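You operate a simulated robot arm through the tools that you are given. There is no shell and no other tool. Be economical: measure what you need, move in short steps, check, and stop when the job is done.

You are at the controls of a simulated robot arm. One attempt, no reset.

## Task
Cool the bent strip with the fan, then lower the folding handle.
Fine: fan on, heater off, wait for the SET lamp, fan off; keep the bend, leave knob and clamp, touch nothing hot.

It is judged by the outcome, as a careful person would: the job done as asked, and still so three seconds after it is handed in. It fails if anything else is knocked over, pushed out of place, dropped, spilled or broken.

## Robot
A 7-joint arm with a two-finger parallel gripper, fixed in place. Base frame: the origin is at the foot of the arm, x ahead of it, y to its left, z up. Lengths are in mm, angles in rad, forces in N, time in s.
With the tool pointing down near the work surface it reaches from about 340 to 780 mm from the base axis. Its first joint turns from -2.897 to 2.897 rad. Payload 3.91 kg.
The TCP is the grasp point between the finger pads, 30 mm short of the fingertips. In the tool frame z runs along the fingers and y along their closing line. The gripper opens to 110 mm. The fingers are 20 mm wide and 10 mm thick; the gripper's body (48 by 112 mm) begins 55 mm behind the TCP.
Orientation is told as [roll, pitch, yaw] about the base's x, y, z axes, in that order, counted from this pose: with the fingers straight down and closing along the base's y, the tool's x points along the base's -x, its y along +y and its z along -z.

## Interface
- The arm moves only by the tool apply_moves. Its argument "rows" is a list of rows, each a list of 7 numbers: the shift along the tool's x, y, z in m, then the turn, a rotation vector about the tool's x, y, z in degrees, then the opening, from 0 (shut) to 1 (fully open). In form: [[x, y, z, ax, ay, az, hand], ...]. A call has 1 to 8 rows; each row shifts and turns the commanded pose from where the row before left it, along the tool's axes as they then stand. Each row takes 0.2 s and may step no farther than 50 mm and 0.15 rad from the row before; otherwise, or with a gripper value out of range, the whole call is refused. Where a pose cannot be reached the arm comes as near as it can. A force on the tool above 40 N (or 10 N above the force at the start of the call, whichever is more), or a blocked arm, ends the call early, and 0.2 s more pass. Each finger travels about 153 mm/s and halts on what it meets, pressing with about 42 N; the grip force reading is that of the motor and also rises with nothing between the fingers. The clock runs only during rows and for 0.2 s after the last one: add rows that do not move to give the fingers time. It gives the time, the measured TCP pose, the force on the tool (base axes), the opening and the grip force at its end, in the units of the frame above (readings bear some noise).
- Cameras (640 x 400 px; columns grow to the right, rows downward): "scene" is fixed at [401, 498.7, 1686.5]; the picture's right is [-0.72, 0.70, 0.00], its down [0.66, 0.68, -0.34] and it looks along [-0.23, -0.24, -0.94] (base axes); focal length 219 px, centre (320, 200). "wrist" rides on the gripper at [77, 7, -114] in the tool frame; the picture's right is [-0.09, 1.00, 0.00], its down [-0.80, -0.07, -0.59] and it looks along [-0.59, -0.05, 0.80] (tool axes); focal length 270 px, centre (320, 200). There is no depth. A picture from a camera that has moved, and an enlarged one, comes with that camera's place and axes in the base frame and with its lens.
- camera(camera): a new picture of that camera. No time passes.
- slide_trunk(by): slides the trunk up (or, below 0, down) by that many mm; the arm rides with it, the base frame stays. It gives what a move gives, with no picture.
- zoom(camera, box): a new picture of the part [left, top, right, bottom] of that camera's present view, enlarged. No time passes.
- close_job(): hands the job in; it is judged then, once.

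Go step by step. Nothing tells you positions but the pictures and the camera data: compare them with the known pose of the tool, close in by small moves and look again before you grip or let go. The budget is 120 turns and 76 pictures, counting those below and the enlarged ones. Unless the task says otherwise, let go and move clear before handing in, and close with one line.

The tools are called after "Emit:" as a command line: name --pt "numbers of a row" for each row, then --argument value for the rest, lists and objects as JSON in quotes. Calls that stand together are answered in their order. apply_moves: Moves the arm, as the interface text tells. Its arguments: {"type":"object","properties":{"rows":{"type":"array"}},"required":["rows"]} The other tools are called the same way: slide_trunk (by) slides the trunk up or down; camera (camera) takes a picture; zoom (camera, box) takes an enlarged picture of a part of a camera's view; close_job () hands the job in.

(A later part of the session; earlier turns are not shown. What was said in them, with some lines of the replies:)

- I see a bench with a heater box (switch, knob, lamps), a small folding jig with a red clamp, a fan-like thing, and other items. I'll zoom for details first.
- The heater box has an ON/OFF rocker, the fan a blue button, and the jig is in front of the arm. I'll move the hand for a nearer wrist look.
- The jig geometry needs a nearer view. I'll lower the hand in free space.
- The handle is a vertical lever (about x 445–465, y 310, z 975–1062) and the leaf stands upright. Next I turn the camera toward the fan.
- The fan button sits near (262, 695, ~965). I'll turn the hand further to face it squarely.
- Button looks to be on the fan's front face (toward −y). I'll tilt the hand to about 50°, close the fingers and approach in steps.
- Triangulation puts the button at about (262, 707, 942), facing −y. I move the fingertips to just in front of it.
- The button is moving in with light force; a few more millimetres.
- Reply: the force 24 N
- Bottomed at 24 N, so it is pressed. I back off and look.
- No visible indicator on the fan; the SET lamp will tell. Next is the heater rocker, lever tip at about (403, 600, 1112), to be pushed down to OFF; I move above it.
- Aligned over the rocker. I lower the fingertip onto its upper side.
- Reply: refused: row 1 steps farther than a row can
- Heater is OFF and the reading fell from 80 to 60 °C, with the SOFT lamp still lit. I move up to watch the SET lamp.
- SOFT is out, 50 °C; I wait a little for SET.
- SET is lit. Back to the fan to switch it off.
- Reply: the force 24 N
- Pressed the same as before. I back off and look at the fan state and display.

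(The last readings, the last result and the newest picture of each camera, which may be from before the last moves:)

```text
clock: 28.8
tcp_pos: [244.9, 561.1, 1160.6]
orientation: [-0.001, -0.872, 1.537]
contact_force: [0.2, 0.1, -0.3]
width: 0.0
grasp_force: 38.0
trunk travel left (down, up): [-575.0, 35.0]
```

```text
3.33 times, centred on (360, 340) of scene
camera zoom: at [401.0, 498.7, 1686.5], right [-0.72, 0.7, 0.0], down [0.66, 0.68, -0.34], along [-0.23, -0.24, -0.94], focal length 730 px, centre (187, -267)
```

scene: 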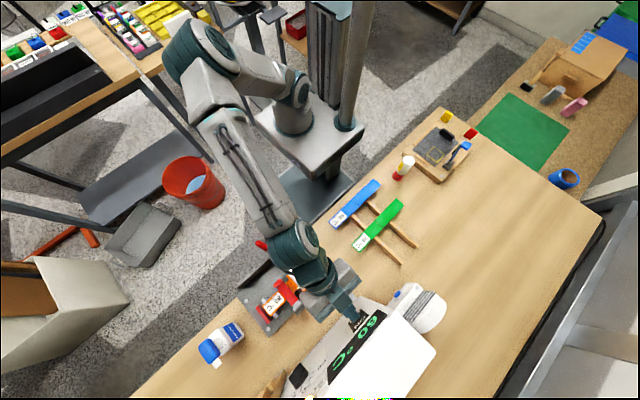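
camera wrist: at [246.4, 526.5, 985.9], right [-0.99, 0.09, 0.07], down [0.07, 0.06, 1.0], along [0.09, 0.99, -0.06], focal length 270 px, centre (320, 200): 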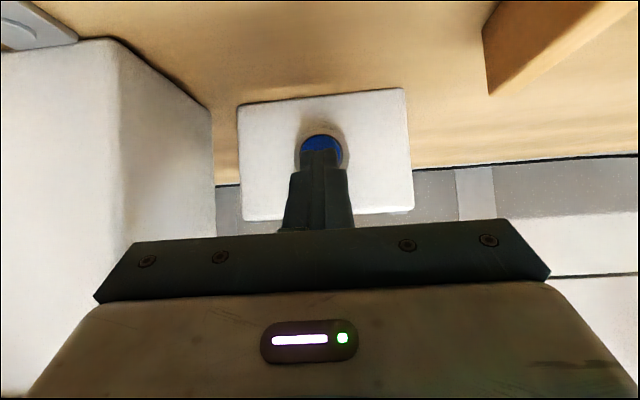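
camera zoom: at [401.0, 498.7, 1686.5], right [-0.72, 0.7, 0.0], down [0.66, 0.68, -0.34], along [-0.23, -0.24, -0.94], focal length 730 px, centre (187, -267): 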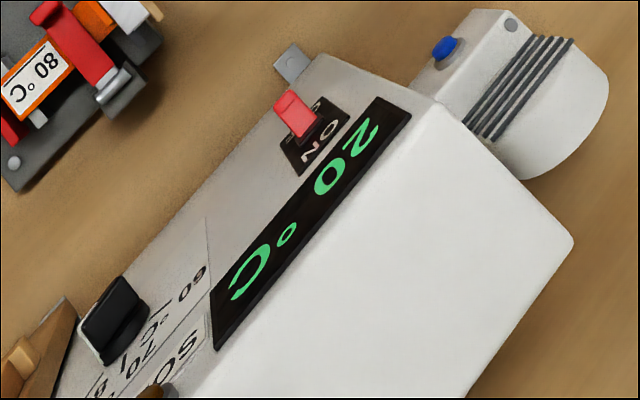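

Display 20 °C, fan pressed off. Now I bring the hand back to pointing down to deal with the folding handle.

Emit:
apply_moves --pt "0 0 0 0 8 0 0" --pt "0 0 0 0 8 0 0" --pt "0 0 0 0 8 0 0" --pt "0 0 0 0 8 0 0" --pt "0 0 0 0 8 0 0" --pt "0 0 0 0 8 0 0" --pt "0 0 -0.04 0 1.96 0 0" --pt "0 0 -0.04 0 0 0 0"

Emit:
apply_moves --pt "0 0 0 0 0 8 0" --pt "0 0 0 0 0 8 0" --pt "0 0 0 0 0 8 0" --pt "0 0 0 0 0 8 0" --pt "0 0 0 0 0 8 0" --pt "0 0 0 0 0 8 0" --pt "0 0 0 0 0 8 0" --pt "0 0 0 0 0 8 0"

Emit:
apply_moves --pt "0 0 0 0 0 8 0" --pt "0 0 0 0 0 8 0" --pt "0 0 0 0 0 8 0" --pt "0 -0.03 0 0 0 0 0" --pt "0 -0.04 0 0 0 0 0" --pt "0 -0.045 0 0 0 0 0" --pt "0 -0.045 0 0 0 0 0" --pt "0 0 0 0 0 0 0"

Emit:
camera --camera "wrist"

```text
clock: 30.6
tcp_pos: [246.3, 562.8, 1243.0]
orientation: [-0.002, 0.002, 1.537]
contact_force: [0.0, 0.0, -0.3]
width: 0.0
grasp_force: 37.9
trunk travel left (down, up): [-575.0, 35.0]
```

```text
clock: 32.4
tcp_pos: [246.7, 562.3, 1243.2]
orientation: [-0.003, 0.0, 0.415]
contact_force: [-1.1, -0.3, 0.4]
width: 0.0
grasp_force: 37.4
trunk travel left (down, up): [-575.0, 35.0]
```

```text
clock: 34.2
tcp_pos: [245.8, 401.3, 1242.4]
orientation: [-0.001, -0.001, -0.001]
contact_force: [0.0, -0.2, 0.0]
width: 0.0
grasp_force: 37.6
trunk travel left (down, up): [-575.0, 35.0]
```

```text
32 pictures are left
camera wrist: at [168.5, 408.1, 1356.9], right [0.09, 1.0, 0.0], down [0.8, -0.07, 0.59], along [0.59, -0.05, -0.8], focal length 270 px, centre (320, 200)
```

wrist: 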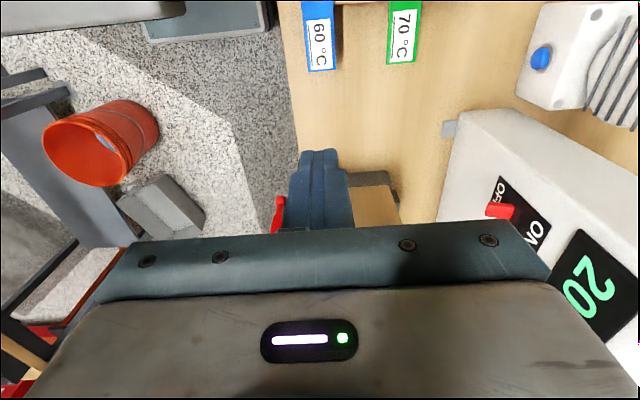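

Emit:
apply_moves --pt "-0.04 -0.015 -0.005 0 0 0 0" --pt "-0.04 -0.015 -0.005 0 0 0 0" --pt "-0.04 -0.015 -0.005 0 0 0 0" --pt "-0.04 -0.015 -0.005 0 0 0 0" --pt "0 0 0 0 0 0 0"

Emit:
camera --camera "wrist"

Emit:
zoom --camera "wrist" --box '[220, 60, 460, 240]'

Emit:
zoom --camera "scene" --box '[220, 230, 340, 340]'

```text
clock: 35.4
tcp_pos: [405.7, 343.0, 1262.1]
orientation: [0.0, -0.001, 0.0]
contact_force: [-0.1, 0.8, -0.2]
width: 0.0
grasp_force: 37.4
trunk travel left (down, up): [-575.0, 35.0]
```

```text
31 pictures are left
camera wrist: at [329.5, 349.2, 1377.3], right [0.09, 1.0, 0.0], down [0.8, -0.07, 0.59], along [0.59, -0.05, -0.8], focal length 270 px, centre (320, 200)
```

wrist: 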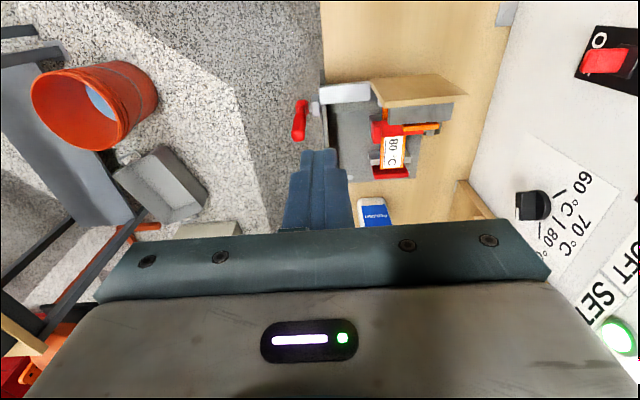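

```text
2.22 times, centred on (340, 150) of wrist
camera zoom: at [329.5, 349.2, 1377.3], right [0.09, 1.0, 0.0], down [0.8, -0.07, 0.59], along [0.59, -0.05, -0.8], focal length 601 px, centre (276, 311)
```

zoom: 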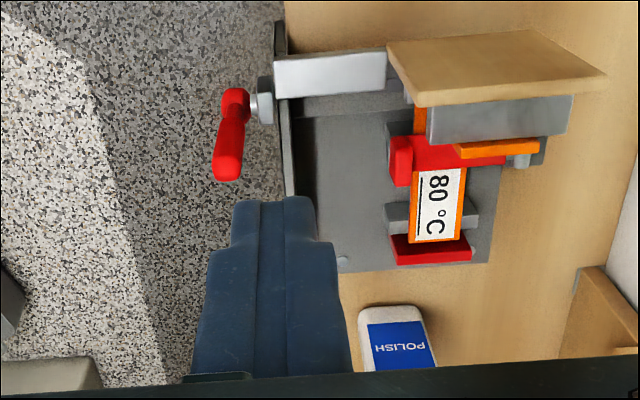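

```text
3.64 times, centred on (280, 285) of scene
camera zoom: at [401.0, 498.7, 1686.5], right [-0.72, 0.7, 0.0], down [0.66, 0.68, -0.34], along [-0.23, -0.24, -0.94], focal length 796 px, centre (466, -109)
```

zoom: 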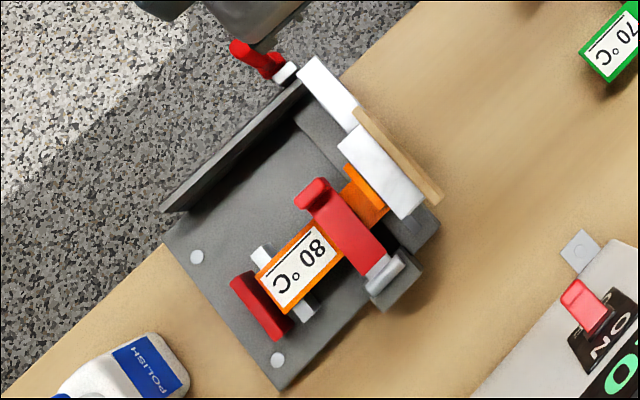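

Handle: pivot near (448, 320, 975), free end near (466, 309, 1060), swings toward −x. I go down on its +x side with closed fingers.

Emit:
apply_moves --pt "-0.025 -0.0085 0.036 0 0 0 0" --pt "-0.025 -0.0085 0.036 0 0 0 0" --pt "-0.025 -0.0085 0.036 0 0 0 0" --pt "-0.025 -0.0085 0.036 0 0 0 0" --pt "0 0 0 0 0 0 0"

Emit:
zoom --camera "scene" --box '[220, 210, 340, 310]'

Emit:
camera --camera "wrist"

```text
clock: 36.6
tcp_pos: [506.6, 306.0, 1117.6]
orientation: [-0.001, 0.001, 0.0]
contact_force: [0.2, -0.3, 0.0]
width: 0.0
grasp_force: 38.5
trunk travel left (down, up): [-575.0, 35.0]
```

```text
4.00 times, centred on (280, 260) of scene
camera zoom: at [401.0, 498.7, 1686.5], right [-0.72, 0.7, 0.0], down [0.66, 0.68, -0.34], along [-0.23, -0.24, -0.94], focal length 876 px, centre (480, -40)
```

zoom: 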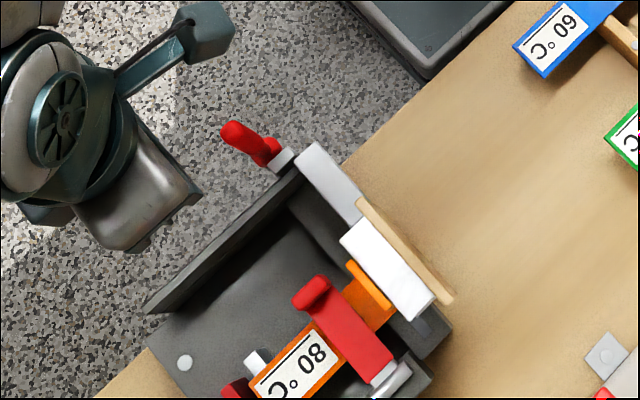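

```text
27 pictures are left
camera wrist: at [428.2, 312.0, 1232.9], right [0.09, 1.0, 0.0], down [0.8, -0.07, 0.59], along [0.59, -0.05, -0.8], focal length 270 px, centre (320, 200)
```

wrist: 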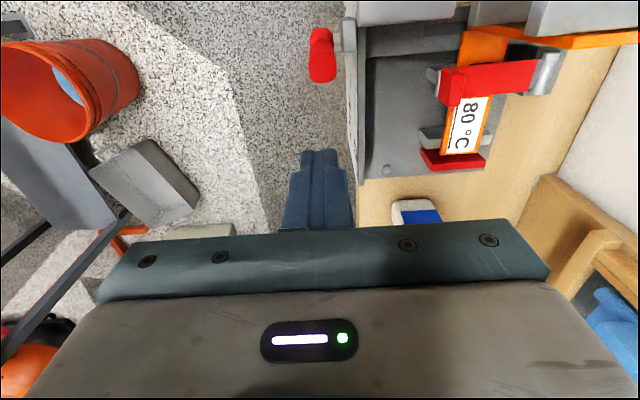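

Emit:
apply_moves --pt "0 0.002 0.03 0 0 0 0" --pt "0 0 0.0255 0 0 0 0" --pt "0.015 0 0 0 0 0 0" --pt "0.01 0 0 0 0 0 0" --pt "0.01 0 0 0 0 0 0"

Emit:
camera --camera "wrist"

```text
clock: 37.8
tcp_pos: [472.0, 309.2, 1063.2]
orientation: [0.001, 0.0, -0.003]
contact_force: [1.9, 0.9, 1.5]
width: 0.0
grasp_force: 37.9
trunk travel left (down, up): [-575.0, 35.0]
```

```text
26 pictures are left
camera wrist: at [394.0, 314.7, 1177.6], right [0.09, 1.0, 0.0], down [0.8, -0.07, 0.59], along [0.59, -0.05, -0.8], focal length 270 px, centre (320, 200)
```

wrist: 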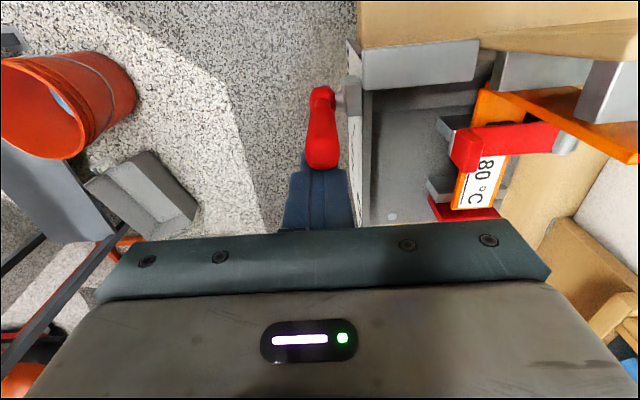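

Contact on the handle. I sweep it over along its arc.

Emit:
apply_moves --pt "0.008 0 -0.001 0 0 0 0" --pt "0.01 0 0 0 0 0 0" --pt "0.01 0 0.001 0 0 0 0" --pt "0.01 0 0.003 0 0 0 0" --pt "0.009 0 0.005 0 0 0 0"

Emit:
camera --camera "wrist"

Emit:
zoom --camera "scene" --box '[220, 210, 340, 310]'

```text
clock: 39.0
tcp_pos: [423.3, 309.5, 1054.7]
orientation: [0.0, 0.0, 0.0]
contact_force: [1.2, -1.3, 1.2]
width: 0.0
grasp_force: 37.7
trunk travel left (down, up): [-575.0, 35.0]
```

```text
25 pictures are left
camera wrist: at [345.6, 315.1, 1170.1], right [0.09, 1.0, 0.0], down [0.8, -0.07, 0.59], along [0.59, -0.05, -0.8], focal length 270 px, centre (320, 200)
```

wrist: 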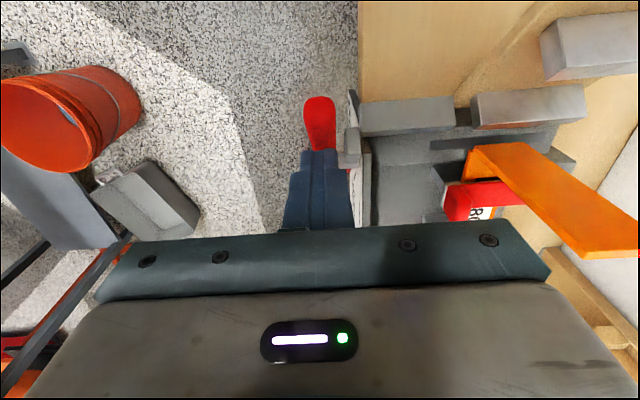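

```text
4.00 times, centred on (280, 260) of scene
camera zoom: at [401.0, 498.7, 1686.5], right [-0.72, 0.7, 0.0], down [0.66, 0.68, -0.34], along [-0.23, -0.24, -0.94], focal length 876 px, centre (480, -40)
```

zoom: 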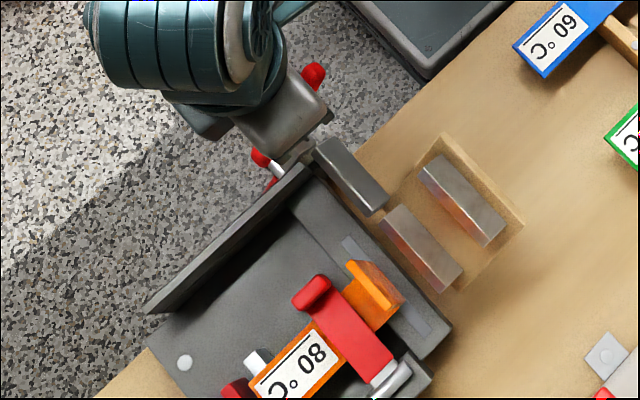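

The strip keeps its bend and the leaf is coming down. I continue along the arc.

Emit:
apply_moves --pt "0.008 0 0.007 0 0 0 0" --pt "0.006 0 0.007 0 0 0 0" --pt "0.004 0 0.007 0 0 0 0" --pt "0.003 0 0.007 0 0 0 0" --pt "0.002 0 0.007 0 0 0 0" --pt "0.001 0 0.007 0 0 0 0"

Emit:
camera --camera "wrist"

Emit:
zoom --camera "scene" --box '[220, 210, 340, 310]'

```text
clock: 40.4
tcp_pos: [401.3, 309.9, 1013.3]
orientation: [0.0, 0.001, -0.001]
contact_force: [0.3, 0.0, 0.9]
width: 0.2
grasp_force: 38.0
trunk travel left (down, up): [-575.0, 35.0]
```

```text
23 pictures are left
camera wrist: at [322.1, 314.8, 1127.7], right [0.09, 1.0, 0.0], down [0.8, -0.07, 0.59], along [0.59, -0.05, -0.8], focal length 270 px, centre (320, 200)
```

wrist: 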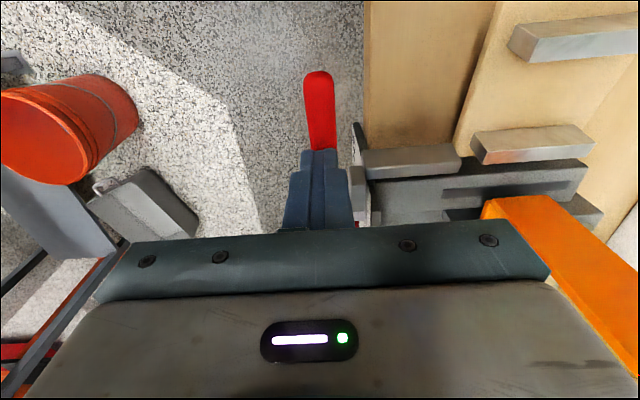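

```text
4.00 times, centred on (280, 260) of scene
camera zoom: at [401.0, 498.7, 1686.5], right [-0.72, 0.7, 0.0], down [0.66, 0.68, -0.34], along [-0.23, -0.24, -0.94], focal length 876 px, centre (480, -40)
```

zoom: 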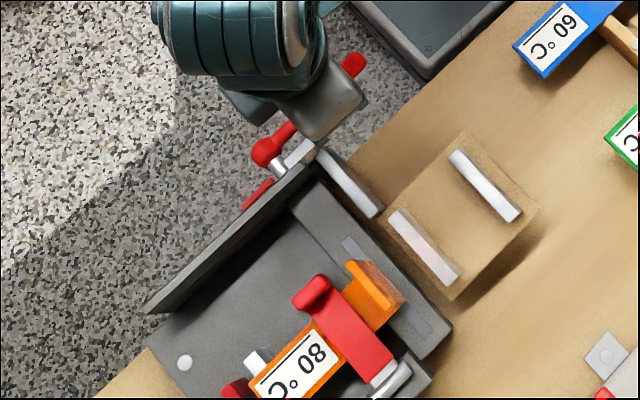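

Emit:
apply_moves --pt "0.001 0 0.006 0 0 0 0" --pt "0 0 0.006 0 0 0 0" --pt "0 0 0.006 0 0 0 0" --pt "0 0 0.004 0 0 0 0" --pt "0 0 0.004 0 0 0 0"

Emit:
zoom --camera "scene" --box '[220, 210, 340, 310]'

Emit:
camera --camera "wrist"

```text
clock: 41.4
tcp_pos: [398.2, 308.1, 998.7]
orientation: [0.006, -0.008, -0.002]
contact_force: [-8.5, -7.5, 22.0]
width: 0.0
grasp_force: 38.0
trunk travel left (down, up): [-575.0, 35.0]
stopped in row 4: the force on the tool passed its limit (the readings are from after the stop); the commanded pose is now the measured one
```

```text
4.00 times, centred on (280, 260) of scene
camera zoom: at [401.0, 498.7, 1686.5], right [-0.72, 0.7, 0.0], down [0.66, 0.68, -0.34], along [-0.23, -0.24, -0.94], focal length 876 px, centre (480, -40)
```

zoom: 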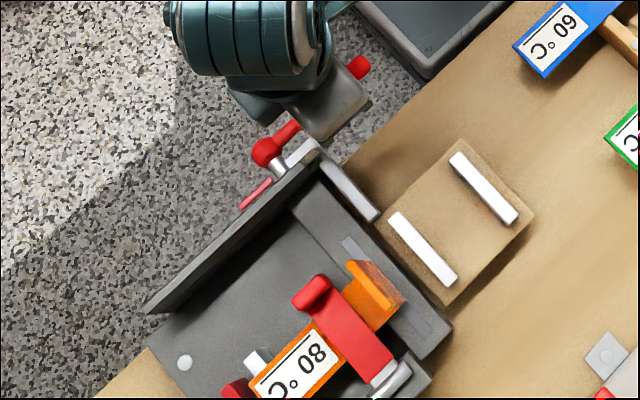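

```text
20 pictures are left
camera wrist: at [319.6, 314.5, 1113.3], right [0.09, 1.0, 0.01], down [0.8, -0.08, 0.6], along [0.6, -0.05, -0.8], focal length 270 px, centre (320, 200)
```

wrist: 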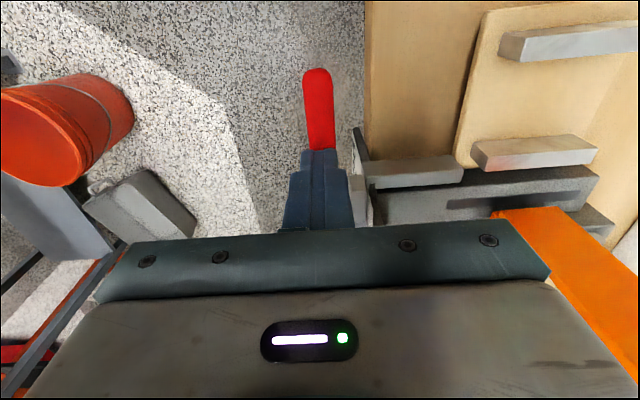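

The handle is at its stop and the leaf lies flat. I lift clear and check everything.

Emit:
apply_moves --pt "0 0 -0.04 0 0 0 0" --pt "0 0 -0.045 0 0 0 0" --pt "0 0 -0.045 0 0 0 0" --pt "0.04 0 -0.03 0 0 0 0" --pt "0.045 0 -0.01 0 0 0 0" --pt "0.045 0 0 0 0 0 0" --pt "0 0 0 0 0 0 0"

Emit:
camera --camera "scene"

Emit:
camera --camera "wrist"

Emit:
zoom --camera "scene" --box '[220, 210, 340, 350]'

```text
clock: 43.0
tcp_pos: [268.4, 308.7, 1165.1]
orientation: [0.003, -0.005, -0.003]
contact_force: [-1.0, 0.4, 0.4]
width: 0.0
grasp_force: 37.4
trunk travel left (down, up): [-575.0, 35.0]
```

```text
19 pictures are left
```

scene: 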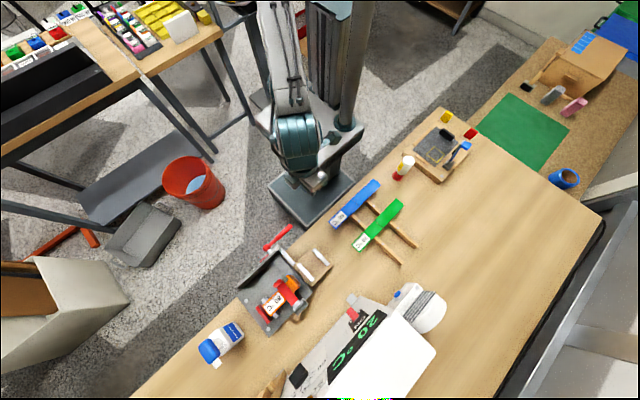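

```text
18 pictures are left
camera wrist: at [189.5, 315.3, 1279.8], right [0.09, 1.0, 0.0], down [0.8, -0.07, 0.6], along [0.6, -0.05, -0.8], focal length 270 px, centre (320, 200)
```

wrist: 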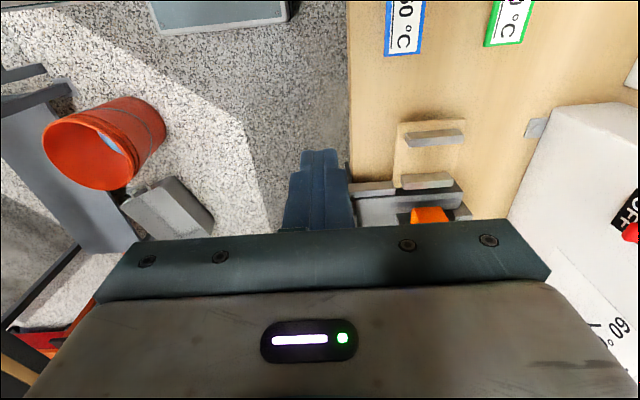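

```text
2.86 times, centred on (280, 280) of scene
camera zoom: at [401.0, 498.7, 1686.5], right [-0.72, 0.7, 0.0], down [0.66, 0.68, -0.34], along [-0.23, -0.24, -0.94], focal length 625 px, centre (434, -29)
```

zoom: 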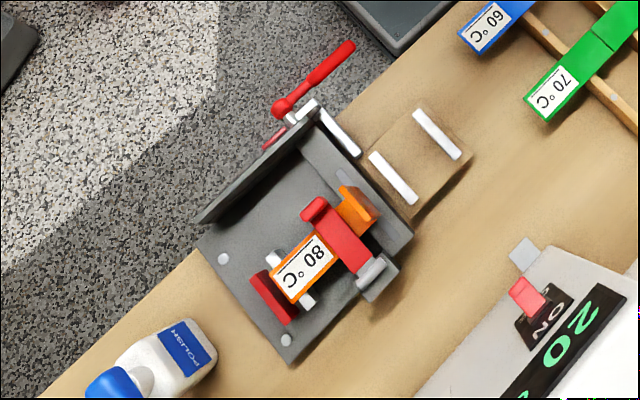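

The strip is cold and still bent, the leaf and handle are down, the heater is OFF, the second fan press matched the first, nothing else was moved, and the hand is clear. I hand the job in.

Emit:
close_job

```text
The job is handed in.
```

The strip is cooled and still bent, the SET lamp came on, and the folding handle is lowered to its stop. The heater switch is at OFF, and the knob and clamp weren't touched. The fan has no visible on/off sign, so I'm taking it as off because the second button press matched the first.
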